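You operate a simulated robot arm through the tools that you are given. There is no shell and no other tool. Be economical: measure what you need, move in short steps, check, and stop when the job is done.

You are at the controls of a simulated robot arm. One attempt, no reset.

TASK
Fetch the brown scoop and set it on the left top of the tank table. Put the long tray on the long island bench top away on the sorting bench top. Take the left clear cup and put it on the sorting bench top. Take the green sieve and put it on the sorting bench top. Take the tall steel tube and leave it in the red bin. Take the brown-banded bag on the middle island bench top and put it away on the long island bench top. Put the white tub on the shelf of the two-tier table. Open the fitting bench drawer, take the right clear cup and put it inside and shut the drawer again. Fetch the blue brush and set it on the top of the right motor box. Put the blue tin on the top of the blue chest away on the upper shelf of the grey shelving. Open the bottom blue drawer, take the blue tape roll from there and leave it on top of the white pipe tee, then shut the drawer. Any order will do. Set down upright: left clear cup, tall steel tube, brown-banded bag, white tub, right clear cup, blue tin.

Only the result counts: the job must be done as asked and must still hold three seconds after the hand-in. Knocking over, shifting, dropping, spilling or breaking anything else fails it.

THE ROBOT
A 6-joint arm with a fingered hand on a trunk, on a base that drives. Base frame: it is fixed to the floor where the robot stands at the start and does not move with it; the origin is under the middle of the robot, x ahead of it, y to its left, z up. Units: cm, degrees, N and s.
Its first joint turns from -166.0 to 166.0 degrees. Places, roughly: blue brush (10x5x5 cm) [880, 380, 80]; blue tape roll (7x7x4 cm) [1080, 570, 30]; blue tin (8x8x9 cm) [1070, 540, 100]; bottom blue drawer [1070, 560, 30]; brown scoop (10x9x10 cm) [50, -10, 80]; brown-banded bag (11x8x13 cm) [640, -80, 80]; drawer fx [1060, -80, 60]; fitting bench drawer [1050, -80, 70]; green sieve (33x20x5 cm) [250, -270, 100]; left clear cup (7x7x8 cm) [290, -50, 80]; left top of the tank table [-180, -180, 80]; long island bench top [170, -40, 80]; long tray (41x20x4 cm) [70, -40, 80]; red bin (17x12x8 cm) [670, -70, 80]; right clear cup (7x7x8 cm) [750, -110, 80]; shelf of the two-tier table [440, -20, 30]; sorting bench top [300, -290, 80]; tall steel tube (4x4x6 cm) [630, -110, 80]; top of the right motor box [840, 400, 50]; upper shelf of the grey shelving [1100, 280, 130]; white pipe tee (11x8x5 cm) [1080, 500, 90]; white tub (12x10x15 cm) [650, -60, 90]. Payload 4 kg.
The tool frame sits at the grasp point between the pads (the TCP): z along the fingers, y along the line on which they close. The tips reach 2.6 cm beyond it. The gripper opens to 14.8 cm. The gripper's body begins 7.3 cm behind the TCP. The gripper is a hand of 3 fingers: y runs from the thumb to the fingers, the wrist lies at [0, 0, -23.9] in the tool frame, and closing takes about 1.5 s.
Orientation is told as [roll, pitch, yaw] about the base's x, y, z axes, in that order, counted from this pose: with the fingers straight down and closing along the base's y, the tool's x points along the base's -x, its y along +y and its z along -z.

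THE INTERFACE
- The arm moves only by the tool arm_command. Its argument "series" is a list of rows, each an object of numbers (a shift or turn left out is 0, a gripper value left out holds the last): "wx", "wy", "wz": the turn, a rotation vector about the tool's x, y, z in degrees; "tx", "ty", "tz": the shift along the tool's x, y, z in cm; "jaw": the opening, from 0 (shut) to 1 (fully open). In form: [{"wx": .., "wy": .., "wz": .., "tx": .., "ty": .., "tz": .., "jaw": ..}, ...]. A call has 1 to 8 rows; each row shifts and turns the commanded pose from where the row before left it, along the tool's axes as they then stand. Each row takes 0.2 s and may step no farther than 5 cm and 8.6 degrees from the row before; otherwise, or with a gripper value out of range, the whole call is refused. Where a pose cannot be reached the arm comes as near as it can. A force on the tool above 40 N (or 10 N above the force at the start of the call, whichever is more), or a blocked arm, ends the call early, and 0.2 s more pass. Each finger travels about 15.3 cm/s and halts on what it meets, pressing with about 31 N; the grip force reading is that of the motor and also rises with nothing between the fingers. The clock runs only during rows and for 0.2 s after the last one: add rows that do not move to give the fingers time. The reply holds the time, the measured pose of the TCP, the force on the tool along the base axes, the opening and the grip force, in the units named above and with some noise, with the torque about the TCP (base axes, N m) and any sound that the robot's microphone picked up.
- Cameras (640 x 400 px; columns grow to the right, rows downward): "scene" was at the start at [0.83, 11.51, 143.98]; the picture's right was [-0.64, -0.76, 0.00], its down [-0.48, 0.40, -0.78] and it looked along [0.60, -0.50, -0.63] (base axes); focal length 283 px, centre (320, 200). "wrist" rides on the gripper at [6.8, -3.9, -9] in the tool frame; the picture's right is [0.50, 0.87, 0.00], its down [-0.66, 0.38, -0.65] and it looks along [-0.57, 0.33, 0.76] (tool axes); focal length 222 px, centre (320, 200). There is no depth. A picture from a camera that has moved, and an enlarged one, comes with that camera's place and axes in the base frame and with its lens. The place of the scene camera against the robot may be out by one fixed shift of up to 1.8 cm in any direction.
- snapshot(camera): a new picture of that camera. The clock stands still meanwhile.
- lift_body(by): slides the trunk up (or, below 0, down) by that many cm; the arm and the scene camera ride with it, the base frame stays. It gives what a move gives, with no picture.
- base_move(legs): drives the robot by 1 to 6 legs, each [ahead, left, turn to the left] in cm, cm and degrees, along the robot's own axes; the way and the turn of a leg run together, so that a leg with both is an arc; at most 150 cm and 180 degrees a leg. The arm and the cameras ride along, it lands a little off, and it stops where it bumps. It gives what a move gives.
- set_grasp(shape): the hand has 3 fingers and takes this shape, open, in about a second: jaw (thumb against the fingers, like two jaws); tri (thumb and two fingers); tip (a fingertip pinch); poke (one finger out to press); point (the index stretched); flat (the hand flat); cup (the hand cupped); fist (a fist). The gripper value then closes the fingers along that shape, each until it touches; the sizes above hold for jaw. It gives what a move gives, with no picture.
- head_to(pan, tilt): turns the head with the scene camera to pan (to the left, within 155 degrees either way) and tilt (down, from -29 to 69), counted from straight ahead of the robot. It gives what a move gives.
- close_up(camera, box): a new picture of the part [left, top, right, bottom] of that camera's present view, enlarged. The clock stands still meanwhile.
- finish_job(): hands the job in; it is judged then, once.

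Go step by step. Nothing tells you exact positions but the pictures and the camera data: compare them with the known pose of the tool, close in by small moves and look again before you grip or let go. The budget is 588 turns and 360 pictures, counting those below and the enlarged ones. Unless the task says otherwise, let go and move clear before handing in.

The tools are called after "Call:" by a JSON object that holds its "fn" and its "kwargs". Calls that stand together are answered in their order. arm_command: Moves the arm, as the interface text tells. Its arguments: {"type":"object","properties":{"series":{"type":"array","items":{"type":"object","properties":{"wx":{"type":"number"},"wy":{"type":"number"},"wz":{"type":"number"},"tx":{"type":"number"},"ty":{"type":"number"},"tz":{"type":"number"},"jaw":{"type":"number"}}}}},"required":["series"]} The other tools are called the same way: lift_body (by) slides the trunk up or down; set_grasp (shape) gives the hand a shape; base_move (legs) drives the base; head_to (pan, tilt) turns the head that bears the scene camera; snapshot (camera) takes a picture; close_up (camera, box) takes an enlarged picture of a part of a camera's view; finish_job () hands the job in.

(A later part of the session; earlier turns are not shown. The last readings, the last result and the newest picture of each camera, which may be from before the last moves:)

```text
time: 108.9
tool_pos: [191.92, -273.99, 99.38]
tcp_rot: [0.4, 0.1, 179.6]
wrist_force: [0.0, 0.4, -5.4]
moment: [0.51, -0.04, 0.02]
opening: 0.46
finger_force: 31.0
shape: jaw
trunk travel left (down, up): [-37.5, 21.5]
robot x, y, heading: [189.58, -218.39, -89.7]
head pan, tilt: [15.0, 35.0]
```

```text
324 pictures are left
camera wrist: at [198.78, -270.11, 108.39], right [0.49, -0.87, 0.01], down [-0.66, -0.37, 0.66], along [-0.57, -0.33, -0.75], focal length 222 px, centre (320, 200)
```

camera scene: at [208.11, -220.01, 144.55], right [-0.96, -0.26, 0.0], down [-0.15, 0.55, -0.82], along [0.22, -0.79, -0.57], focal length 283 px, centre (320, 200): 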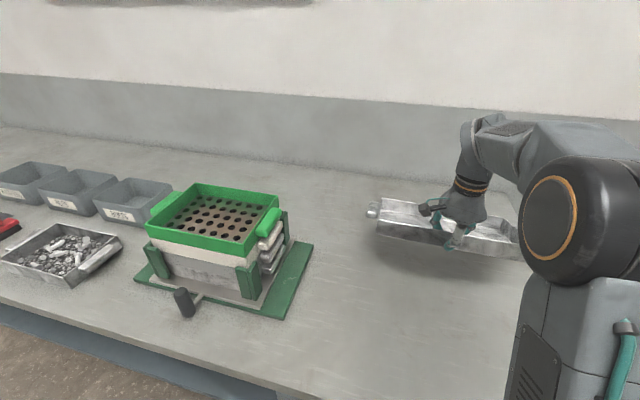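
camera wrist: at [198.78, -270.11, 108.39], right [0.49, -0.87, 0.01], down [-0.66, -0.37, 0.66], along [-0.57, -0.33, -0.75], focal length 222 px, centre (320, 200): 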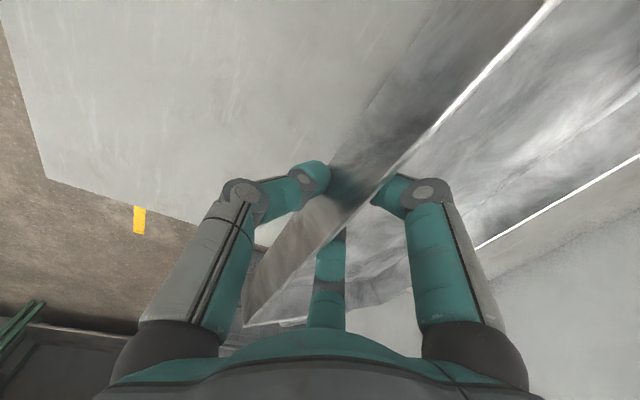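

Clear area below. Descend.

Call:
{"fn": "arm_command", "kwargs": {"series": [{"tz": 4}, {"tz": 4}, {"tz": 3.5}, {"tz": 1}, {}]}}

Call:
{"fn": "arm_command", "kwargs": {"series": [{"tz": 0.6}, {"tz": 0.6}, {"tz": 0.5}, {"tz": 0.5}, {}]}}

Call:
{"fn": "snapshot", "kwargs": {"camera": "scene"}}

```text
time: 110.1
tool_pos: [191.83, -273.94, 86.98]
tcp_rot: [0.5, 0.1, 179.5]
wrist_force: [-0.1, -0.6, -3.8]
moment: [0.21, 0.01, -0.01]
opening: 0.43
finger_force: 31.3
shape: jaw
trunk travel left (down, up): [-37.5, 21.5]
robot x, y, heading: [189.7, -218.52, -89.8]
head pan, tilt: [15.0, 35.0]
```

```text
time: 111.3
tool_pos: [191.95, -274.1, 84.75]
tcp_rot: [0.5, -0.1, 179.6]
wrist_force: [-1.4, 0.0, -3.0]
moment: [0.14, 0.01, 0.01]
opening: 0.41
finger_force: 31.6
shape: jaw
trunk travel left (down, up): [-37.5, 21.5]
robot x, y, heading: [189.33, -218.38, -89.5]
head pan, tilt: [15.0, 35.0]
```

```text
323 pictures are left
camera scene: at [208.11, -219.96, 144.56], right [-0.96, -0.26, 0.0], down [-0.15, 0.55, -0.82], along [0.22, -0.79, -0.57], focal length 283 px, centre (320, 200)
```

scene: 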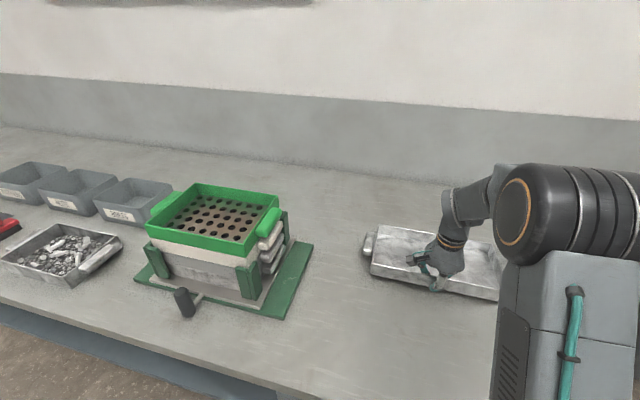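

Call:
{"fn": "arm_command", "kwargs": {"series": [{"tz": 0.5}, {"tz": 0.5}, {"tz": 0.5}, {"tz": 0.4}, {}]}}

Call:
{"fn": "snapshot", "kwargs": {"camera": "wrist"}}

```text
time: 112.5
tool_pos: [192.02, -273.99, 82.81]
tcp_rot: [0.5, 0.0, 179.5]
wrist_force: [0.2, 0.0, -3.4]
moment: [-0.07, 0.0, -0.02]
opening: 0.44
finger_force: 30.8
shape: jaw
trunk travel left (down, up): [-37.5, 21.5]
robot x, y, heading: [189.52, -218.11, -89.6]
head pan, tilt: [15.0, 35.0]
```

```text
322 pictures are left
camera wrist: at [198.71, -270.22, 91.88], right [0.49, -0.87, 0.01], down [-0.66, -0.37, 0.66], along [-0.57, -0.33, -0.75], focal length 222 px, centre (320, 200)
```

wrist: 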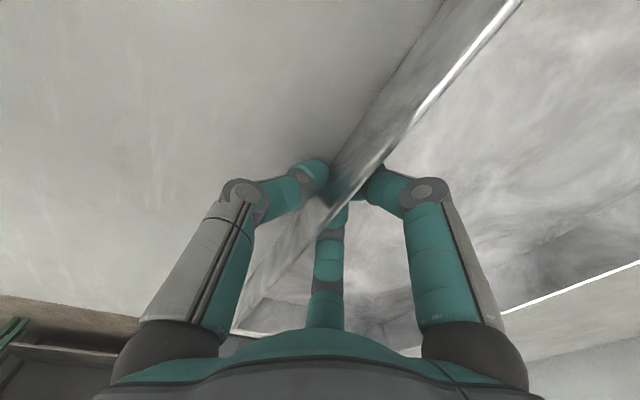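

Call:
{"fn": "arm_command", "kwargs": {"series": [{"tz": 0.4}, {"tz": 0.3}, {}]}}

```text
time: 113.3
tool_pos: [192.0, -274.03, 82.56]
tcp_rot: [1.0, 0.1, 179.4]
wrist_force: [-1.3, 7.6, 23.8]
moment: [0.2, 0.04, 0.01]
opening: 0.44
finger_force: 31.2
shape: jaw
trunk travel left (down, up): [-37.5, 21.5]
robot x, y, heading: [189.23, -218.69, -89.7]
head pan, tilt: [15.0, 35.0]
stopped in row 3: the force on the tool passed its limit (the readings are from after the stop); the commanded pose is now the measured one
```

Fingertips/tray are on the surface. Open and rise.

Call:
{"fn": "arm_command", "kwargs": {"series": [{"tz": -0.3, "jaw": 0.3}, {}, {}, {"tz": -2}, {"tz": -4}, {"tz": -5}, {"tz": -5}]}}

Call:
{"fn": "snapshot", "kwargs": {"camera": "wrist"}}

Call:
{"fn": "snapshot", "kwargs": {"camera": "scene"}}

```text
time: 114.9
tool_pos: [191.91, -273.84, 98.67]
tcp_rot: [0.7, 0.2, 179.4]
wrist_force: [0.4, 0.2, 0.2]
moment: [0.03, -0.02, 0.02]
opening: 4.38
finger_force: 0.1
shape: jaw
trunk travel left (down, up): [-37.5, 21.5]
robot x, y, heading: [189.72, -218.46, -89.7]
head pan, tilt: [15.0, 35.0]
```

```text
321 pictures are left
camera wrist: at [198.71, -269.99, 107.77], right [0.49, -0.87, 0.01], down [-0.66, -0.36, 0.66], along [-0.57, -0.33, -0.75], focal length 222 px, centre (320, 200)
```

wrist: 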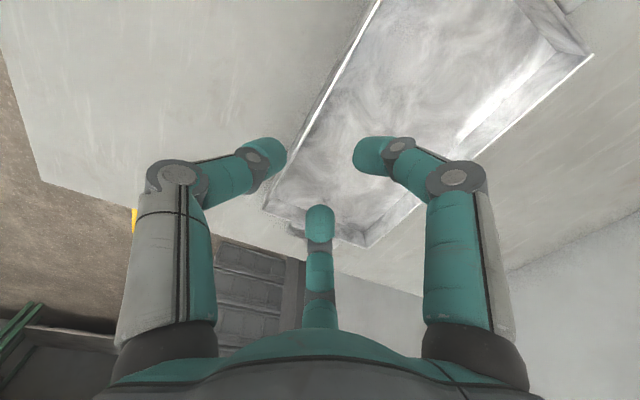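

```text
320 pictures are left
camera scene: at [208.1, -219.93, 144.55], right [-0.96, -0.26, 0.0], down [-0.15, 0.55, -0.82], along [0.22, -0.79, -0.57], focal length 283 px, centre (320, 200)
```

scene: 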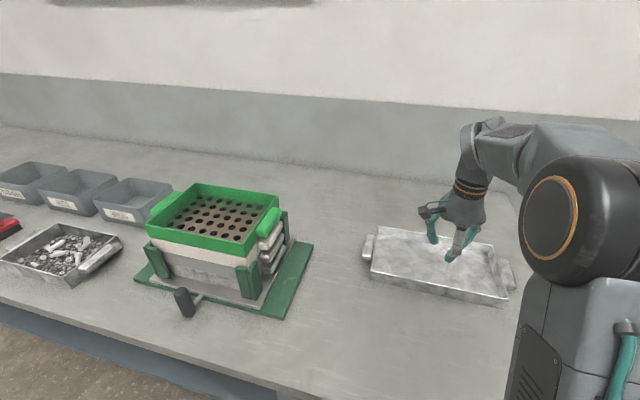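

Tray placed. The green sieve is the top of the stack; look closely.

Call:
{"fn": "close_up", "kwargs": {"camera": "scene", "box": [120, 170, 330, 325]}}

```text
2.58 times, centred on (225, 248) of scene
camera zoom: at [208.1, -219.93, 144.55], right [-0.96, -0.26, 0.0], down [-0.15, 0.55, -0.82], along [0.22, -0.79, -0.57], focal length 730 px, centre (565, 77)
```

zoom: 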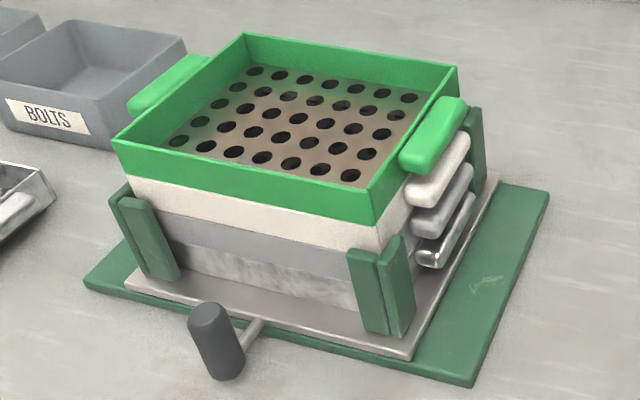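

Sieve: front wall y≈-259.6, top z≈101, centre x≈249. I raise and retract the hand, then slide left.

Call:
{"fn": "arm_command", "kwargs": {"series": [{"tz": -5}, {"tz": -5}, {"ty": -5}, {"ty": -5}, {"ty": -4}, {}]}}

Call:
{"fn": "base_move", "kwargs": {"legs": [[0, 57.5, 0]]}}

Call:
{"fn": "snapshot", "kwargs": {"camera": "wrist"}}

Call:
{"fn": "snapshot", "kwargs": {"camera": "scene"}}

```text
time: 116.3
tool_pos: [192.02, -259.73, 108.52]
tcp_rot: [0.8, 0.1, 179.4]
wrist_force: [0.0, -0.1, 0.0]
moment: [0.0, 0.03, -0.01]
opening: 4.42
finger_force: 0.0
shape: jaw
trunk travel left (down, up): [-37.5, 21.5]
robot x, y, heading: [189.37, -218.58, -89.5]
head pan, tilt: [15.0, 35.0]
```

```text
time: 119.6
tool_pos: [249.25, -259.45, 108.52]
tcp_rot: [0.8, 0.1, 179.4]
wrist_force: [-0.3, 0.1, 0.0]
moment: [0.03, 0.03, -0.01]
opening: 4.41
finger_force: 0.0
shape: jaw
trunk travel left (down, up): [-37.5, 21.5]
robot x, y, heading: [246.48, -218.3, -89.5]
head pan, tilt: [15.0, 35.0]
```

```text
318 pictures are left
camera wrist: at [255.98, -255.56, 117.55], right [0.49, -0.87, 0.01], down [-0.66, -0.36, 0.66], along [-0.57, -0.33, -0.75], focal length 222 px, centre (320, 200)
```

wrist: 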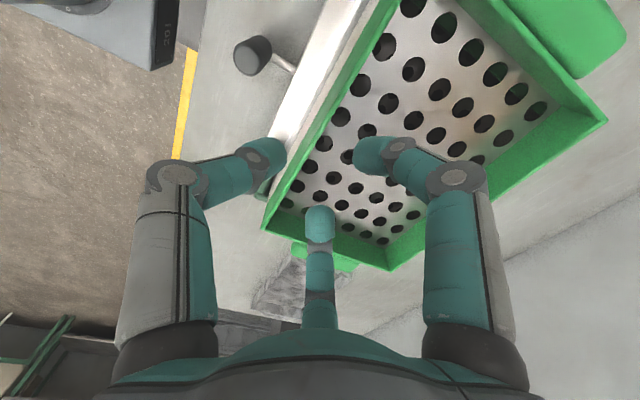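

```text
317 pictures are left
camera scene: at [265.18, -219.62, 144.56], right [-0.96, -0.26, 0.0], down [-0.15, 0.55, -0.82], along [0.22, -0.79, -0.57], focal length 283 px, centre (320, 200)
```

scene: 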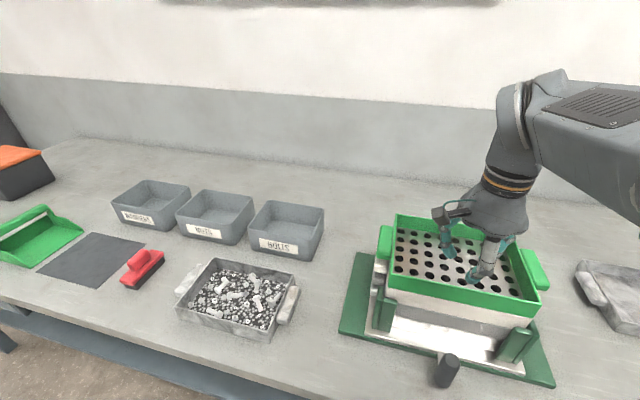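

Call:
{"fn": "arm_command", "kwargs": {"series": [{"tz": 3}, {"tz": 3}, {"tz": 1.5}, {"tz": 1}, {}]}}

Call:
{"fn": "snapshot", "kwargs": {"camera": "wrist"}}

Call:
{"fn": "close_up", "kwargs": {"camera": "scene", "box": [360, 190, 580, 390]}}

```text
time: 120.8
tool_pos: [249.09, -259.53, 100.09]
tcp_rot: [0.8, 0.1, 179.3]
wrist_force: [-0.7, -0.4, 0.0]
moment: [0.02, -0.01, 0.01]
opening: 4.4
finger_force: 0.0
shape: jaw
trunk travel left (down, up): [-37.5, 21.5]
robot x, y, heading: [246.61, -217.93, -89.9]
head pan, tilt: [15.0, 35.0]
```

```text
316 pictures are left
camera wrist: at [255.98, -255.63, 109.01], right [0.49, -0.87, 0.01], down [-0.66, -0.36, 0.66], along [-0.57, -0.33, -0.75], focal length 222 px, centre (320, 200)
```

wrist: 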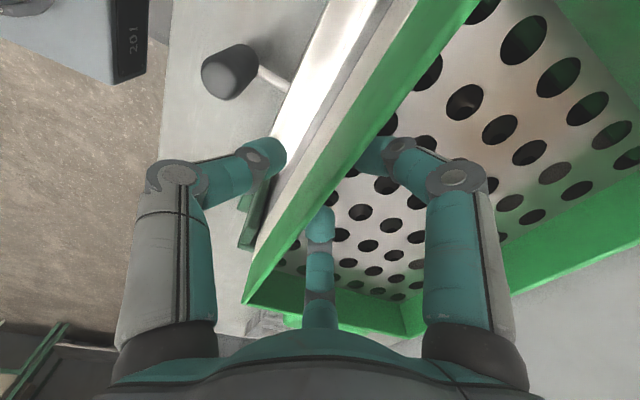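

```text
2.00 times, centred on (470, 290) of scene
camera zoom: at [265.19, -219.63, 144.56], right [-0.96, -0.26, 0.0], down [-0.15, 0.55, -0.82], along [0.22, -0.79, -0.57], focal length 566 px, centre (20, 20)
```

zoom: 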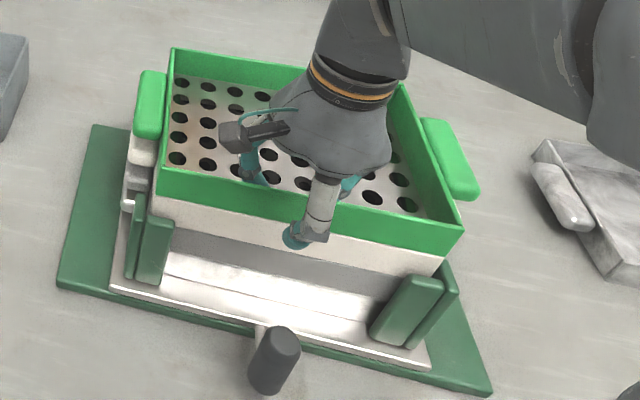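

Call:
{"fn": "arm_command", "kwargs": {"series": [{"jaw": 0}, {}, {}, {}, {}, {}]}}

Call:
{"fn": "arm_command", "kwargs": {"series": [{"tz": -1}, {"tz": -1.5}, {"tz": -1.5}, {"tz": -2}, {}]}}

Call:
{"fn": "snapshot", "kwargs": {"camera": "wrist"}}

Call:
{"fn": "close_up", "kwargs": {"camera": "scene", "box": [360, 190, 580, 390]}}

```text
time: 122.2
tool_pos: [248.95, -259.54, 99.95]
tcp_rot: [0.9, 0.1, 179.4]
wrist_force: [-0.1, -0.2, 0.4]
moment: [0.1, -0.02, 0.01]
opening: 0.55
finger_force: 31.0
shape: jaw
trunk travel left (down, up): [-37.5, 21.5]
robot x, y, heading: [246.37, -218.12, -89.8]
head pan, tilt: [15.0, 35.0]
```

```text
time: 123.4
tool_pos: [249.2, -259.54, 106.09]
tcp_rot: [0.8, 0.0, 179.3]
wrist_force: [0.1, 0.0, -2.1]
moment: [0.24, 0.01, 0.02]
opening: 0.51
finger_force: 31.2
shape: jaw
trunk travel left (down, up): [-37.5, 21.5]
robot x, y, heading: [246.39, -217.86, -89.5]
head pan, tilt: [15.0, 35.0]
```

```text
314 pictures are left
camera wrist: at [255.96, -255.61, 115.09], right [0.49, -0.87, 0.01], down [-0.66, -0.36, 0.66], along [-0.57, -0.33, -0.75], focal length 222 px, centre (320, 200)
```

wrist: 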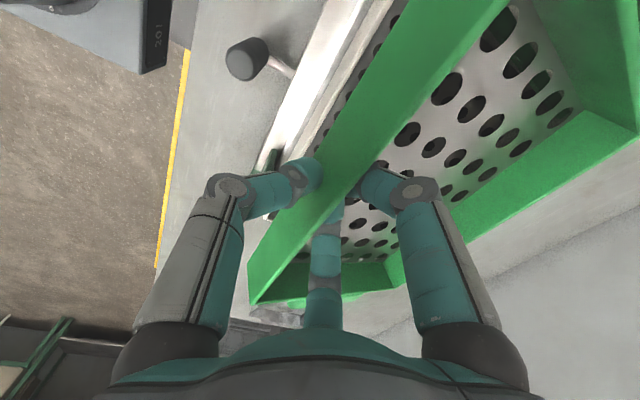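

```text
2.00 times, centred on (470, 290) of scene
camera zoom: at [265.19, -219.63, 144.56], right [-0.96, -0.26, 0.0], down [-0.15, 0.55, -0.82], along [0.22, -0.79, -0.57], focal length 566 px, centre (20, 20)
```

zoom: 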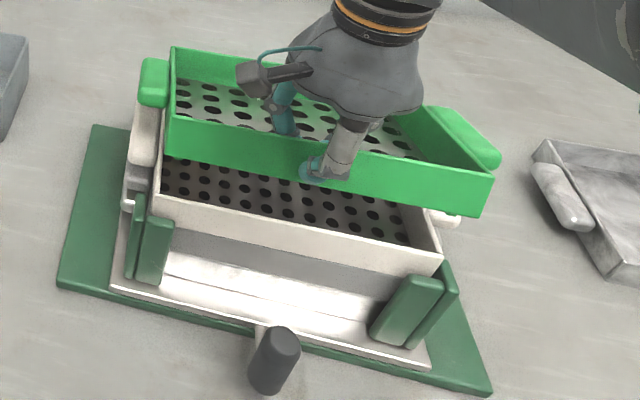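

Only the green sieve came up. I raise it, slide right, and place it in front of the tray (between front edge y≈-247 and tray wall -274).

Call:
{"fn": "arm_command", "kwargs": {"series": [{"tz": -3}, {"tz": -3}, {}]}}

Call:
{"fn": "base_move", "kwargs": {"legs": [[0, -57, 0]]}}

Call:
{"fn": "arm_command", "kwargs": {"series": [{"ty": -4}, {"ty": -4}, {}]}}

Call:
{"fn": "snapshot", "kwargs": {"camera": "scene"}}

Call:
{"fn": "snapshot", "kwargs": {"camera": "wrist"}}

```text
time: 124.2
tool_pos: [249.18, -259.57, 112.09]
tcp_rot: [0.7, 0.0, 179.5]
wrist_force: [0.3, -0.3, -3.2]
moment: [0.25, -0.01, -0.01]
opening: 0.55
finger_force: 30.7
shape: jaw
trunk travel left (down, up): [-37.5, 21.5]
robot x, y, heading: [246.35, -217.82, -89.8]
head pan, tilt: [15.0, 35.0]
```

```text
time: 127.4
tool_pos: [192.5, -259.67, 112.1]
tcp_rot: [0.7, 0.1, 179.3]
wrist_force: [0.2, 0.7, -2.4]
moment: [0.28, -0.02, -0.01]
opening: 0.52
finger_force: 31.0
shape: jaw
trunk travel left (down, up): [-37.5, 21.5]
robot x, y, heading: [189.89, -218.24, -90.0]
head pan, tilt: [15.0, 35.0]
```

```text
time: 128.2
tool_pos: [192.6, -251.59, 111.94]
tcp_rot: [0.8, 0.1, 179.2]
wrist_force: [-0.1, 0.4, -2.2]
moment: [0.28, -0.02, -0.02]
opening: 0.52
finger_force: 30.9
shape: jaw
trunk travel left (down, up): [-37.5, 21.5]
robot x, y, heading: [189.67, -218.63, -89.7]
head pan, tilt: [15.0, 35.0]
```

```text
312 pictures are left
camera scene: at [208.66, -219.86, 144.56], right [-0.97, -0.26, 0.0], down [-0.15, 0.55, -0.82], along [0.21, -0.79, -0.57], focal length 283 px, centre (320, 200)
```

scene: 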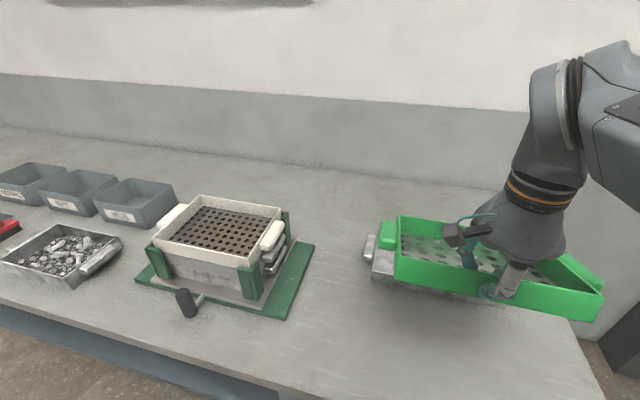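

```text
311 pictures are left
camera wrist: at [199.42, -247.71, 121.02], right [0.49, -0.87, 0.01], down [-0.66, -0.36, 0.66], along [-0.57, -0.33, -0.75], focal length 222 px, centre (320, 200)
```

wrist: 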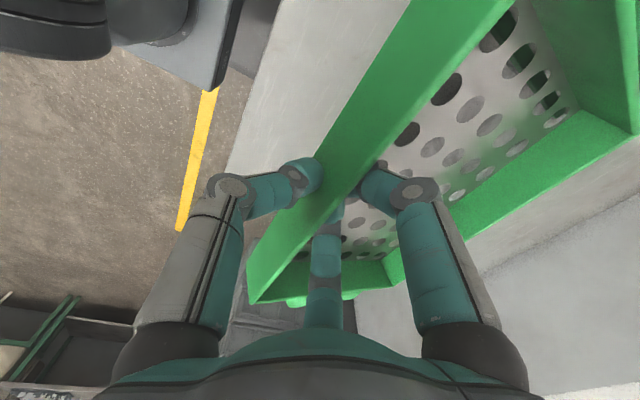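

Call:
{"fn": "arm_command", "kwargs": {"series": [{"ty": -2, "tz": 3}, {"tz": 5}, {"tz": 5}, {"tz": 5}, {"tz": 4}, {"tz": 1.5}, {}]}}

Call:
{"fn": "snapshot", "kwargs": {"camera": "scene"}}

Call:
{"fn": "snapshot", "kwargs": {"camera": "wrist"}}

```text
time: 129.8
tool_pos: [192.7, -249.88, 88.36]
tcp_rot: [0.7, 0.1, 179.2]
wrist_force: [0.4, 0.1, -1.7]
moment: [0.08, 0.01, -0.03]
opening: 0.52
finger_force: 31.5
shape: jaw
trunk travel left (down, up): [-37.5, 21.5]
robot x, y, heading: [190.16, -218.25, -89.8]
head pan, tilt: [15.0, 35.0]
```

```text
310 pictures are left
camera scene: at [208.66, -219.9, 144.56], right [-0.97, -0.26, 0.0], down [-0.15, 0.55, -0.82], along [0.21, -0.79, -0.57], focal length 283 px, centre (320, 200)
```

scene: 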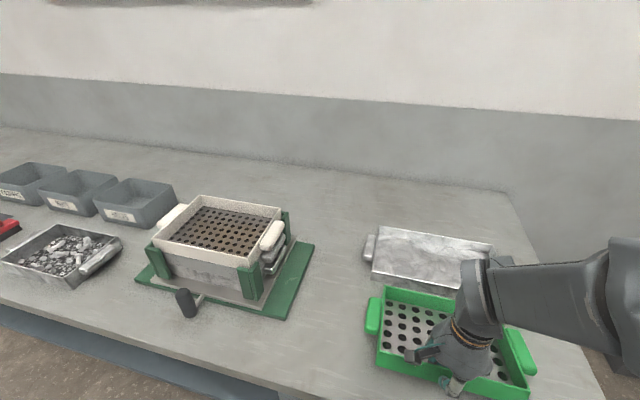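

```text
309 pictures are left
camera wrist: at [199.47, -246.02, 97.44], right [0.49, -0.87, 0.01], down [-0.66, -0.36, 0.66], along [-0.57, -0.33, -0.75], focal length 222 px, centre (320, 200)
```

wrist: 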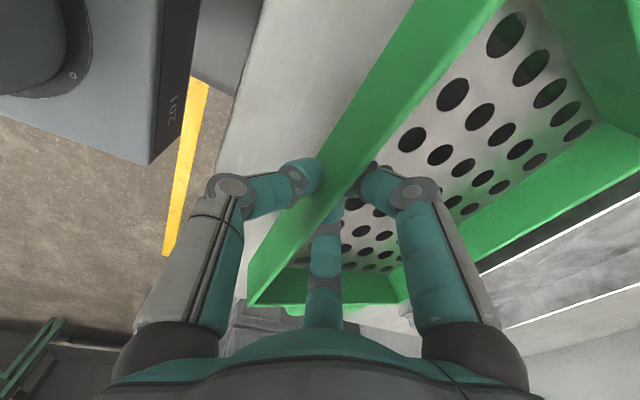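

Call:
{"fn": "arm_command", "kwargs": {"series": [{"tz": 1}, {"tz": 1}, {"tz": 0.8}, {"tz": 0.6}, {}]}}

Call:
{"fn": "snapshot", "kwargs": {"camera": "wrist"}}

```text
time: 131.0
tool_pos: [192.78, -250.13, 85.24]
tcp_rot: [0.8, 0.0, 179.3]
wrist_force: [0.2, 0.2, -1.5]
moment: [0.04, -0.02, 0.0]
opening: 0.48
finger_force: 31.0
shape: jaw
trunk travel left (down, up): [-37.5, 21.5]
robot x, y, heading: [189.88, -218.13, -89.9]
head pan, tilt: [15.0, 35.0]
```

```text
308 pictures are left
camera wrist: at [199.54, -246.15, 94.08], right [0.49, -0.87, 0.01], down [-0.66, -0.36, 0.66], along [-0.57, -0.33, -0.75], focal length 222 px, centre (320, 200)
```

wrist: 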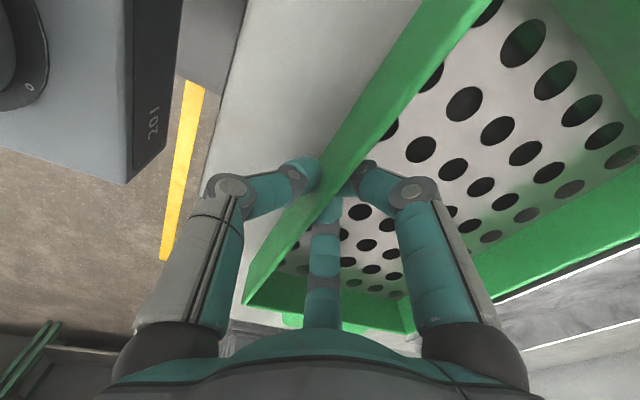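

Call:
{"fn": "arm_command", "kwargs": {"series": [{"tz": 0.6}, {"tz": 0.5}, {"tz": 0.4}, {"tz": 0.3}, {}]}}

```text
time: 131.7
tool_pos: [192.78, -250.21, 84.1]
tcp_rot: [1.2, 0.1, 179.0]
wrist_force: [-2.6, 8.5, 35.7]
moment: [0.14, 0.05, -0.01]
opening: 0.62
finger_force: 30.8
shape: jaw
trunk travel left (down, up): [-37.5, 21.5]
robot x, y, heading: [190.05, -218.44, -89.7]
head pan, tilt: [15.0, 35.0]
stopped in row 3: the force on the tool passed its limit (the readings are from after the stop); the commanded pose is now the measured one
```

Grounded. Release and rise.

Call:
{"fn": "arm_command", "kwargs": {"series": [{"tz": -0.4, "jaw": 0.3}, {}, {}, {"tz": -2}, {"tz": -4}, {"tz": -5}, {"tz": -5}]}}

Call:
{"fn": "snapshot", "kwargs": {"camera": "scene"}}

Call:
{"fn": "snapshot", "kwargs": {"camera": "wrist"}}

```text
time: 133.3
tool_pos: [192.84, -249.84, 100.3]
tcp_rot: [1.0, 0.1, 179.2]
wrist_force: [0.2, 0.0, -0.5]
moment: [0.0, -0.02, -0.01]
opening: 4.42
finger_force: 0.0
shape: jaw
trunk travel left (down, up): [-37.5, 21.5]
robot x, y, heading: [189.62, -217.89, -89.8]
head pan, tilt: [15.0, 35.0]
```

```text
307 pictures are left
camera scene: at [208.66, -219.89, 144.55], right [-0.97, -0.26, 0.0], down [-0.15, 0.55, -0.82], along [0.21, -0.79, -0.57], focal length 283 px, centre (320, 200)
```

scene: 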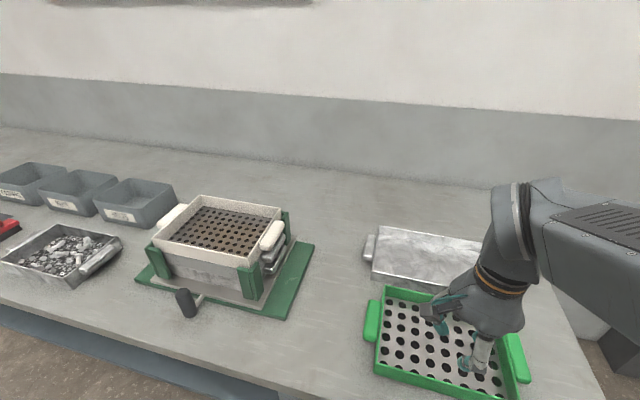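

```text
306 pictures are left
camera wrist: at [199.55, -245.91, 109.34], right [0.49, -0.87, 0.02], down [-0.66, -0.36, 0.66], along [-0.57, -0.33, -0.75], focal length 222 px, centre (320, 200)
```

wrist: 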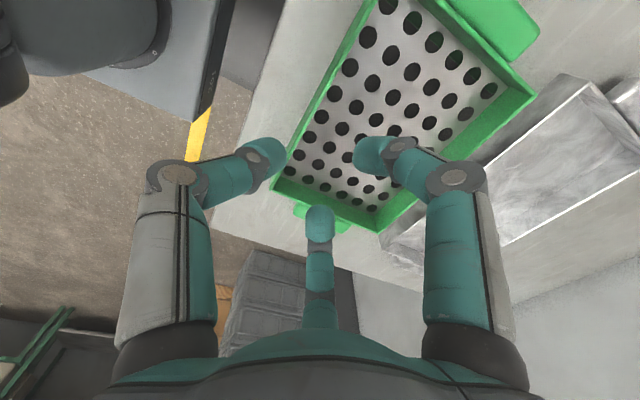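

Sieve placed. Now to the left clear cup near (290,-50): back off, turn round and drive there.

Call:
{"fn": "base_move", "kwargs": {"legs": [[-75, 0, 0], [0, 0, 180], [0, -98, 0]]}}

Call:
{"fn": "head_to", "kwargs": {"pan": 0, "tilt": 35}}

Call:
{"fn": "snapshot", "kwargs": {"camera": "scene"}}

```text
time: 149.4
tool_pos: [284.54, -110.66, 100.27]
tcp_rot: [1.0, 0.1, -0.7]
wrist_force: [-0.5, 1.0, -0.1]
moment: [0.01, -0.04, 0.01]
opening: 4.41
finger_force: 0.0
shape: jaw
trunk travel left (down, up): [-37.5, 21.5]
robot x, y, heading: [287.36, -142.2, 90.3]
head pan, tilt: [15.0, 35.0]
```

```text
time: 150.2
tool_pos: [284.55, -110.55, 100.35]
tcp_rot: [1.1, 0.2, -0.8]
wrist_force: [-0.1, -0.4, 0.0]
moment: [0.0, -0.02, 0.01]
opening: 4.44
finger_force: 0.1
shape: jaw
trunk travel left (down, up): [-37.5, 21.5]
robot x, y, heading: [287.74, -142.35, 90.3]
head pan, tilt: [0.0, 35.0]
```

```text
305 pictures are left
camera scene: at [271.47, -138.47, 144.56], right [1.0, 0.0, 0.0], down [0.0, -0.57, -0.82], along [0.0, 0.82, -0.57], focal length 283 px, centre (320, 200)
```

scene: 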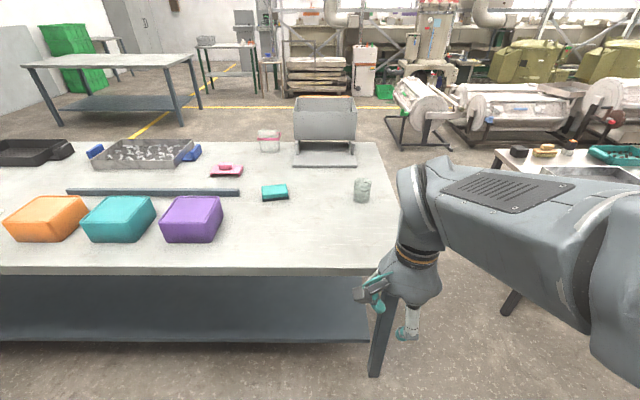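

Call:
{"fn": "close_up", "kwargs": {"camera": "scene", "box": [220, 90, 420, 220]}}

```text
3.08 times, centred on (320, 155) of scene
camera zoom: at [271.47, -138.47, 144.56], right [1.0, 0.0, 0.0], down [0.0, -0.57, -0.82], along [0.0, 0.82, -0.57], focal length 871 px, centre (320, 338)
```

zoom: 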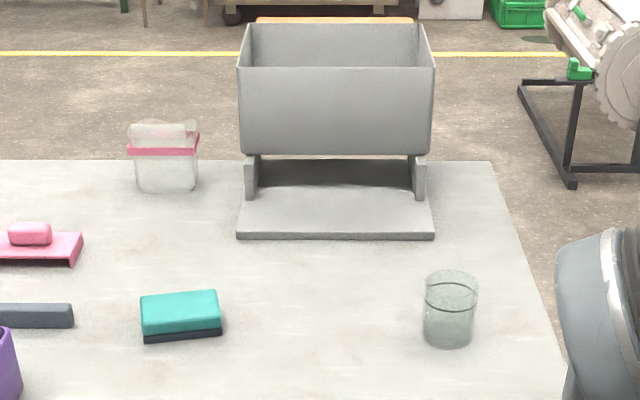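

The clear cup stands at about (288,-45). I drive closer, open the hand and hover over it.

Call:
{"fn": "base_move", "kwargs": {"legs": [[38, 0, 0]]}}

Call:
{"fn": "arm_command", "kwargs": {"series": [{"wx": 1, "ty": 4, "jaw": 0.85, "tz": -2}, {"ty": 5, "tx": -1}, {"ty": 5, "tx": -1}, {"ty": 4, "tx": -1}, {}]}}

Call:
{"fn": "snapshot", "kwargs": {"camera": "wrist"}}

Call:
{"fn": "snapshot", "kwargs": {"camera": "scene"}}

```text
time: 152.6
tool_pos: [284.32, -73.78, 100.16]
tcp_rot: [0.9, 0.2, -0.9]
wrist_force: [1.1, 1.0, -0.5]
moment: [0.0, 0.03, -0.01]
opening: 4.42
finger_force: 0.0
shape: jaw
trunk travel left (down, up): [-37.5, 21.5]
robot x, y, heading: [287.03, -105.46, 90.1]
head pan, tilt: [0.0, 35.0]
stopped in leg 1: the robot was blocked; the commanded pose is now the measured one
```

```text
refused: row 2 steps farther than a row can; nothing moved
```

```text
303 pictures are left
camera wrist: at [277.61, -77.8, 109.27], right [-0.49, 0.87, 0.01], down [0.66, 0.36, 0.66], along [0.57, 0.33, -0.75], focal length 222 px, centre (320, 200)
```

wrist: 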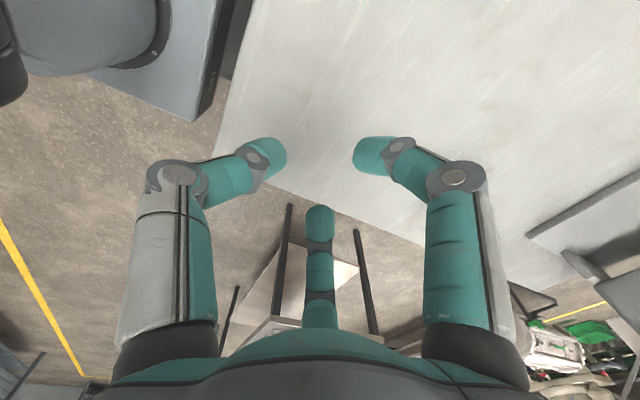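

```text
302 pictures are left
camera scene: at [271.23, -101.64, 144.56], right [1.0, 0.0, 0.0], down [0.0, -0.57, -0.82], along [0.0, 0.82, -0.57], focal length 283 px, centre (320, 200)
```

scene: 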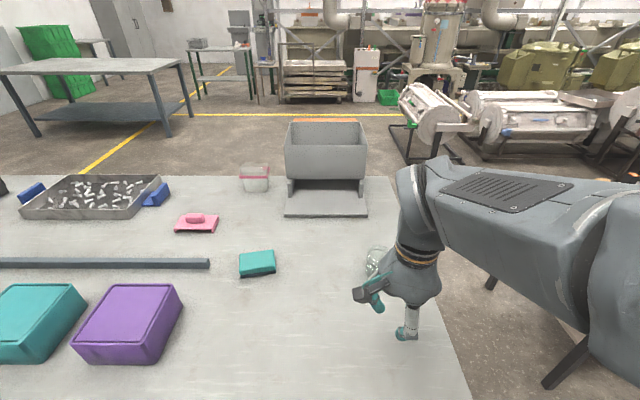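

The base touched the bench edge (no closer than ~26 cm from now on). I extend the arm to hover above the cup.

Call:
{"fn": "arm_command", "kwargs": {"series": [{"wx": 1, "ty": 4, "jaw": 0.85, "tz": -2}, {"ty": 4.5, "tx": -1}, {"ty": 4.5, "tx": -1}, {"ty": 4.5, "tx": -1}, {"ty": 4.5}, {}]}}

Call:
{"fn": "snapshot", "kwargs": {"camera": "wrist"}}

Call:
{"fn": "close_up", "kwargs": {"camera": "scene", "box": [300, 150, 460, 300]}}

```text
time: 154.0
tool_pos: [287.79, -51.76, 102.3]
tcp_rot: [0.0, 0.2, -0.9]
wrist_force: [0.9, 0.3, 0.6]
moment: [-0.01, 0.01, -0.02]
opening: 12.57
finger_force: 0.0
shape: jaw
trunk travel left (down, up): [-37.5, 21.5]
robot x, y, heading: [286.95, -105.32, 90.0]
head pan, tilt: [0.0, 35.0]
```

```text
301 pictures are left
camera wrist: at [280.98, -55.58, 111.34], right [-0.49, 0.87, 0.0], down [0.66, 0.37, 0.65], along [0.57, 0.32, -0.76], focal length 222 px, centre (320, 200)
```

wrist: 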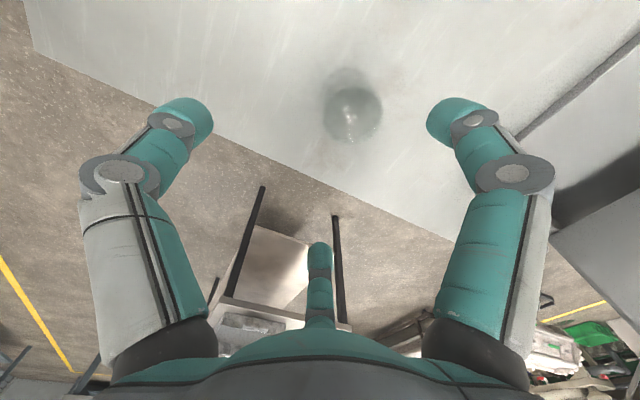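

```text
2.67 times, centred on (380, 225) of scene
camera zoom: at [271.23, -101.61, 144.56], right [1.0, 0.0, 0.0], down [0.0, -0.57, -0.82], along [0.0, 0.82, -0.57], focal length 755 px, centre (160, 133)
```

zoom: 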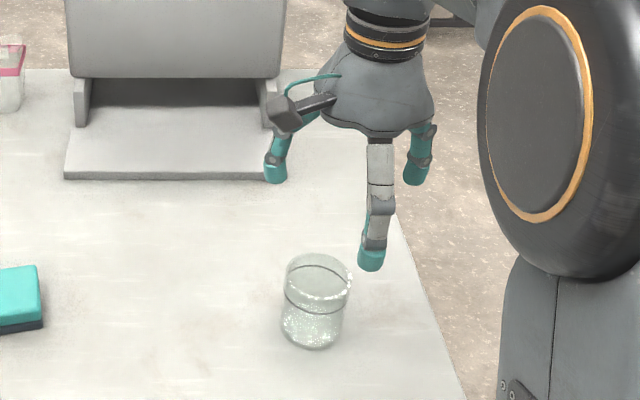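

Call:
{"fn": "close_up", "kwargs": {"camera": "wrist", "box": [270, 40, 430, 160]}}

```text
3.33 times, centred on (350, 100) of wrist
camera zoom: at [280.98, -55.58, 111.34], right [-0.49, 0.87, 0.0], down [0.66, 0.37, 0.65], along [0.57, 0.32, -0.76], focal length 740 px, centre (220, 533)
```

zoom: 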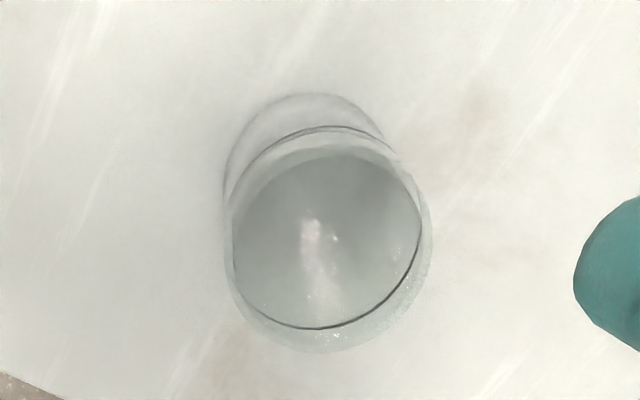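

The wrist view puts the cup (with liquid) at (287,-48.2). Centre and descend.

Call:
{"fn": "arm_command", "kwargs": {"series": [{"tx": 0.8, "ty": 3.5}, {"tz": 4}, {"tz": 4}, {"tz": 2}, {}]}}

Call:
{"fn": "snapshot", "kwargs": {"camera": "wrist"}}

```text
time: 155.2
tool_pos: [286.87, -48.39, 92.18]
tcp_rot: [0.0, 0.1, -0.8]
wrist_force: [0.2, -0.2, -1.0]
moment: [0.0, -0.01, 0.01]
opening: 12.59
finger_force: 0.1
shape: jaw
trunk travel left (down, up): [-37.5, 21.5]
robot x, y, heading: [287.2, -105.58, 90.0]
head pan, tilt: [0.0, 35.0]
```

```text
298 pictures are left
camera wrist: at [280.16, -52.19, 101.38], right [-0.49, 0.87, 0.0], down [0.66, 0.37, 0.65], along [0.57, 0.32, -0.76], focal length 222 px, centre (320, 200)
```

wrist: 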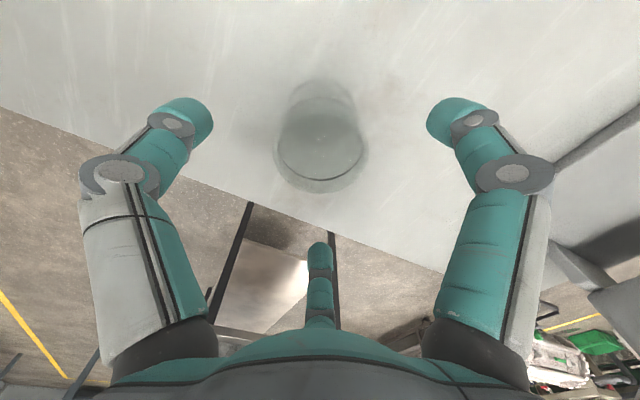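

Call:
{"fn": "arm_command", "kwargs": {"series": [{"tz": 3}, {"tz": 3}, {"tz": 2}, {}]}}

Call:
{"fn": "arm_command", "kwargs": {"series": [{"jaw": 0.6}, {"jaw": 0.4}, {"jaw": 0}, {}, {}, {}, {}]}}

Call:
{"fn": "snapshot", "kwargs": {"camera": "wrist"}}

```text
time: 156.2
tool_pos: [287.01, -48.4, 84.25]
tcp_rot: [-0.1, 0.1, -0.8]
wrist_force: [0.6, -0.1, -1.5]
moment: [0.02, 0.04, 0.02]
opening: 12.55
finger_force: 0.1
shape: jaw
trunk travel left (down, up): [-37.5, 21.5]
robot x, y, heading: [286.97, -105.25, 90.2]
head pan, tilt: [0.0, 35.0]
```

```text
time: 157.8
tool_pos: [286.86, -48.37, 84.39]
tcp_rot: [-0.1, 0.1, -0.9]
wrist_force: [-0.8, -0.6, -0.2]
moment: [0.03, -0.01, -0.01]
opening: 5.75
finger_force: 31.0
shape: jaw
trunk travel left (down, up): [-37.5, 21.5]
robot x, y, heading: [287.02, -105.51, 90.0]
head pan, tilt: [0.0, 35.0]
```

```text
297 pictures are left
camera wrist: at [280.22, -52.23, 93.37], right [-0.49, 0.87, 0.0], down [0.66, 0.37, 0.65], along [0.57, 0.32, -0.76], focal length 222 px, centre (320, 200)
```

wrist: 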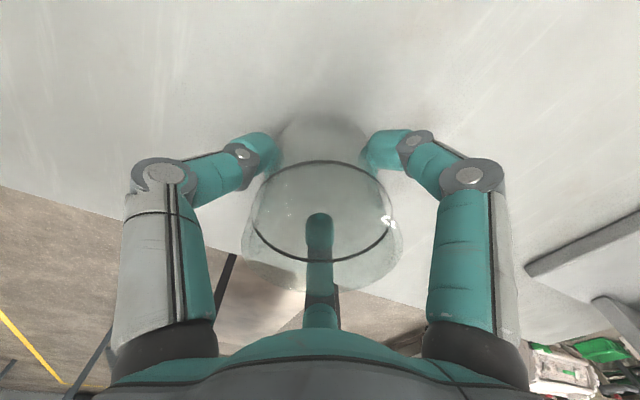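

Gripped. Lift, retract and carry it to the sorting bench gap near (219,-258).

Call:
{"fn": "arm_command", "kwargs": {"series": [{"tz": -1}, {"tz": -2.5}, {"tz": -4}, {"tz": -4}, {"tz": -4}, {"ty": -4}, {"ty": -4}, {"ty": -4}]}}

Call:
{"fn": "base_move", "kwargs": {"legs": [[-40, 0, 0], [0, 0, 180], [0, -67, 0]]}}

Call:
{"fn": "head_to", "kwargs": {"pan": 0, "tilt": 40}}

Call:
{"fn": "snapshot", "kwargs": {"camera": "scene"}}

Call:
{"fn": "snapshot", "kwargs": {"camera": "wrist"}}

```text
time: 159.6
tool_pos: [286.98, -60.39, 99.86]
tcp_rot: [-0.1, 0.1, -0.9]
wrist_force: [-0.6, -0.1, -1.4]
moment: [-0.03, -0.01, 0.02]
opening: 5.76
finger_force: 31.3
shape: jaw
trunk travel left (down, up): [-37.5, 21.5]
robot x, y, heading: [286.9, -105.57, 90.1]
head pan, tilt: [0.0, 35.0]
```

```text
time: 172.7
tool_pos: [221.11, -191.28, 99.75]
tcp_rot: [-0.1, 0.2, 179.7]
wrist_force: [0.5, 0.5, -1.0]
moment: [0.02, 0.02, -0.02]
opening: 5.7
finger_force: 31.0
shape: jaw
trunk travel left (down, up): [-37.5, 21.5]
robot x, y, heading: [220.21, -146.44, -89.4]
head pan, tilt: [0.0, 35.0]
```

```text
time: 173.4
tool_pos: [221.12, -191.33, 99.78]
tcp_rot: [-0.1, 0.0, 179.7]
wrist_force: [-0.2, 0.7, -1.2]
moment: [-0.02, 0.04, 0.01]
opening: 5.7
finger_force: 31.3
shape: jaw
trunk travel left (down, up): [-37.5, 21.5]
robot x, y, heading: [220.75, -146.2, -89.3]
head pan, tilt: [0.0, 40.0]
```

```text
296 pictures are left
camera scene: at [236.82, -147.66, 143.8], right [-1.0, -0.01, 0.0], down [-0.01, 0.64, -0.77], along [0.01, -0.77, -0.64], focal length 283 px, centre (320, 200)
```

scene: 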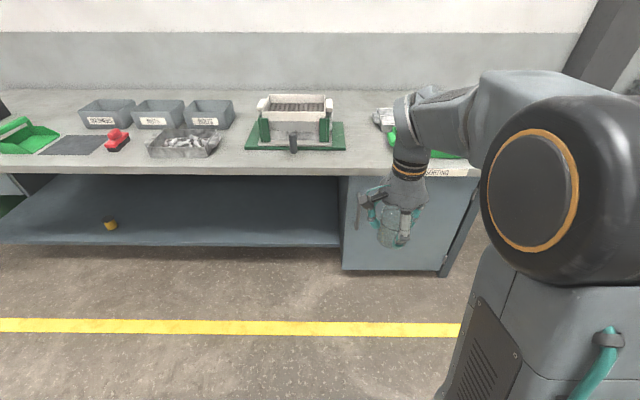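

```text
295 pictures are left
camera wrist: at [227.92, -187.44, 108.91], right [0.5, -0.87, 0.0], down [-0.66, -0.38, 0.65], along [-0.57, -0.32, -0.76], focal length 222 px, centre (320, 200)
```

wrist: 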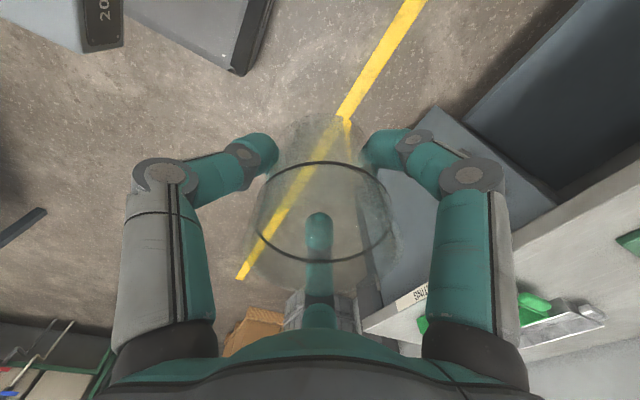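

Call:
{"fn": "base_move", "kwargs": {"legs": [[67, 0, 0]]}}

Call:
{"fn": "snapshot", "kwargs": {"camera": "scene"}}

Call:
{"fn": "snapshot", "kwargs": {"camera": "wrist"}}

```text
time: 177.1
tool_pos: [221.96, -258.35, 99.75]
tcp_rot: [0.0, 0.1, 179.7]
wrist_force: [0.8, -0.2, -0.7]
moment: [0.01, -0.01, -0.01]
opening: 5.72
finger_force: 31.1
shape: jaw
trunk travel left (down, up): [-37.5, 21.5]
robot x, y, heading: [221.08, -213.37, -89.1]
head pan, tilt: [0.0, 40.0]
```

```text
294 pictures are left
camera scene: at [237.59, -214.76, 143.8], right [-1.0, -0.01, 0.0], down [-0.01, 0.64, -0.77], along [0.01, -0.77, -0.64], focal length 283 px, centre (320, 200)
```

scene: 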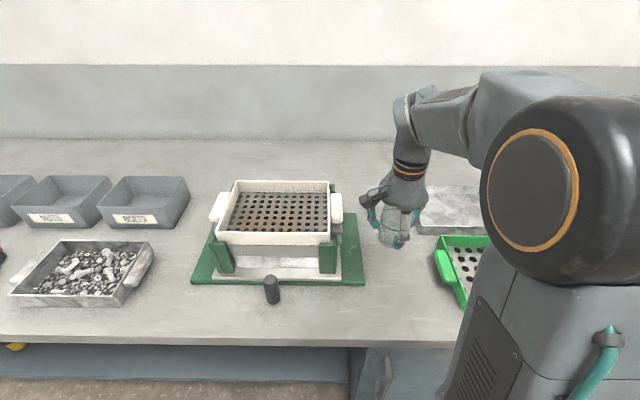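

```text
293 pictures are left
camera wrist: at [228.72, -254.54, 108.91], right [0.5, -0.87, 0.0], down [-0.66, -0.38, 0.65], along [-0.57, -0.32, -0.76], focal length 222 px, centre (320, 200)
```

wrist: 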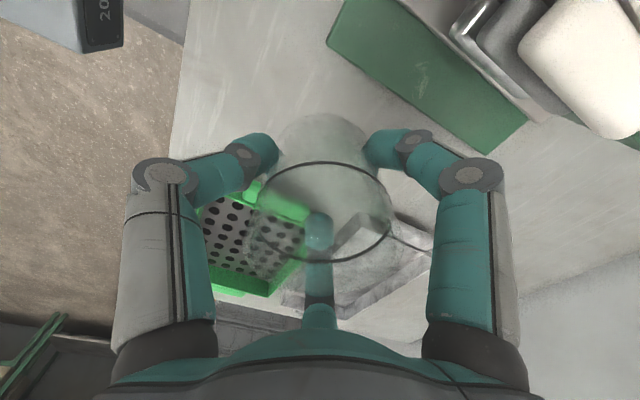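

Cup goes to x≈217.5, between the sieve handle (206) and the plate (227).

Call:
{"fn": "arm_command", "kwargs": {"series": [{"tx": -4.4}, {"tz": 4}, {"tz": 4}, {"tz": 4}, {"tz": 2}, {}]}}

Call:
{"fn": "snapshot", "kwargs": {"camera": "wrist"}}

Call:
{"fn": "arm_command", "kwargs": {"series": [{"tz": 0.5}, {"tz": 0.3}, {"tz": 0.3}, {}]}}

```text
time: 178.5
tool_pos: [217.57, -258.33, 85.89]
tcp_rot: [-0.1, 0.1, 179.7]
wrist_force: [-0.6, 0.1, -0.4]
moment: [0.0, -0.02, 0.02]
opening: 5.68
finger_force: 31.1
shape: jaw
trunk travel left (down, up): [-37.5, 21.5]
robot x, y, heading: [221.18, -213.15, -89.4]
head pan, tilt: [0.0, 40.0]
```

```text
292 pictures are left
camera wrist: at [224.36, -254.49, 94.92], right [0.5, -0.87, 0.0], down [-0.66, -0.38, 0.65], along [-0.57, -0.32, -0.76], focal length 222 px, centre (320, 200)
```

wrist: 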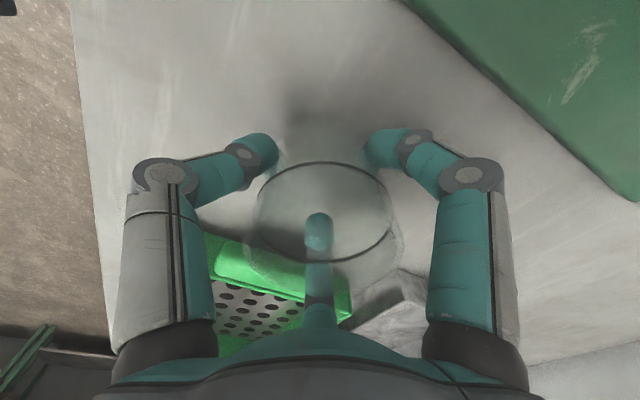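

```text
time: 179.5
tool_pos: [217.6, -258.46, 84.74]
tcp_rot: [-0.1, 0.1, 179.7]
wrist_force: [0.8, 0.6, 0.1]
moment: [-0.02, -0.01, 0.01]
opening: 5.67
finger_force: 31.5
shape: jaw
trunk travel left (down, up): [-37.5, 21.5]
robot x, y, heading: [221.03, -213.55, -89.3]
head pan, tilt: [0.0, 40.0]
```

Call:
{"fn": "arm_command", "kwargs": {"series": [{"tz": 0.2}, {"tz": 0.2}, {"tz": 0.2}, {}]}}

```text
time: 180.5
tool_pos: [217.44, -258.35, 84.13]
tcp_rot: [0.1, 0.1, 179.7]
wrist_force: [0.0, -0.1, 10.9]
moment: [0.1, 0.0, -0.02]
opening: 5.7
finger_force: 31.2
shape: jaw
trunk travel left (down, up): [-37.5, 21.5]
robot x, y, heading: [221.33, -213.27, -89.4]
head pan, tilt: [0.0, 40.0]
```

Contact. Release gently and rise.

Call:
{"fn": "arm_command", "kwargs": {"series": [{"tz": -0.15, "jaw": 0.45}, {"jaw": 0.55}, {"jaw": 0.6}, {}, {"tz": -3}, {"tz": -4}, {"tz": -5}, {"tz": -5}]}}

Call:
{"fn": "snapshot", "kwargs": {"camera": "wrist"}}

Call:
{"fn": "snapshot", "kwargs": {"camera": "scene"}}

```text
time: 182.3
tool_pos: [217.45, -258.37, 101.27]
tcp_rot: [0.0, 0.1, 179.7]
wrist_force: [0.3, 0.0, 0.0]
moment: [-0.01, -0.02, -0.01]
opening: 8.84
finger_force: 0.0
shape: jaw
trunk travel left (down, up): [-37.5, 21.5]
robot x, y, heading: [221.14, -213.65, -89.4]
head pan, tilt: [0.0, 40.0]
```

```text
291 pictures are left
camera wrist: at [224.33, -254.54, 110.32], right [0.5, -0.87, 0.0], down [-0.66, -0.38, 0.65], along [-0.57, -0.32, -0.76], focal length 222 px, centre (320, 200)
```

wrist: 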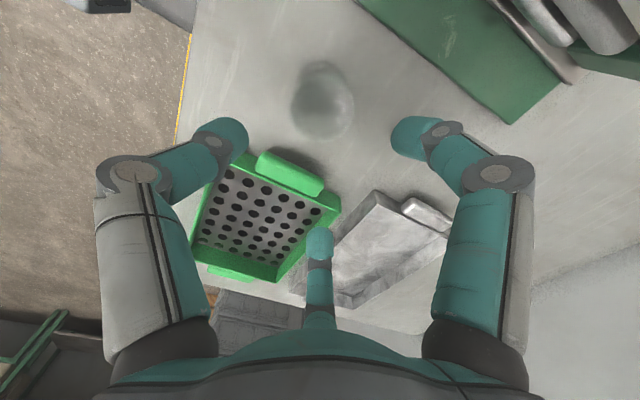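

```text
290 pictures are left
camera scene: at [237.59, -214.77, 143.8], right [-1.0, -0.01, 0.0], down [-0.01, 0.64, -0.77], along [0.01, -0.77, -0.64], focal length 283 px, centre (320, 200)
```

scene: 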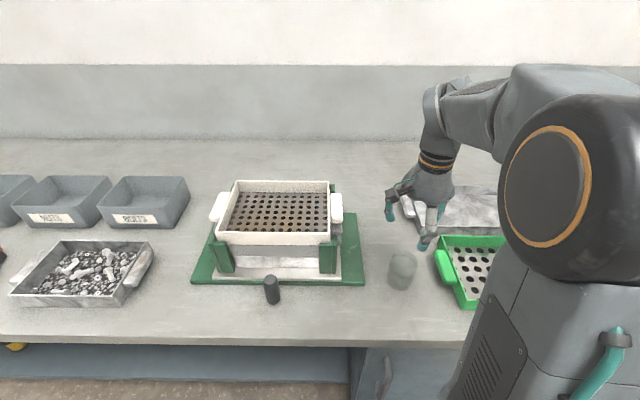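

Cup stands upright. Next the cluster near (640,-80). I back off, face +x and look down the aisle.

Call:
{"fn": "base_move", "kwargs": {"legs": [[-45, 0, 0], [0, 0, 90], [100, 0, 0]]}}

Call:
{"fn": "head_to", "kwargs": {"pan": 10, "tilt": 20}}

Call:
{"fn": "snapshot", "kwargs": {"camera": "scene"}}

```text
time: 193.6
tool_pos: [365.05, -172.52, 101.31]
tcp_rot: [-0.1, 0.1, -90.7]
wrist_force: [-0.3, 0.4, 0.6]
moment: [0.01, 0.01, -0.01]
opening: 8.85
finger_force: 0.1
shape: jaw
trunk travel left (down, up): [-37.5, 21.5]
robot x, y, heading: [320.45, -168.34, 0.4]
head pan, tilt: [0.0, 40.0]
```

```text
time: 194.4
tool_pos: [365.12, -172.43, 101.22]
tcp_rot: [0.0, 0.1, -90.7]
wrist_force: [-0.9, 0.3, -0.6]
moment: [0.03, 0.01, 0.0]
opening: 8.83
finger_force: 0.1
shape: jaw
trunk travel left (down, up): [-37.5, 21.5]
robot x, y, heading: [319.88, -168.2, 0.2]
head pan, tilt: [10.0, 20.0]
```

```text
289 pictures are left
camera scene: at [323.53, -149.79, 146.94], right [0.18, -0.98, 0.0], down [-0.34, -0.06, -0.94], along [0.92, 0.17, -0.34], focal length 283 px, centre (320, 200)
```

scene: 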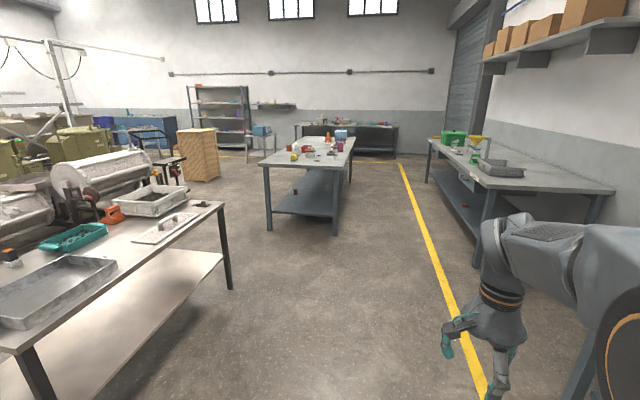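

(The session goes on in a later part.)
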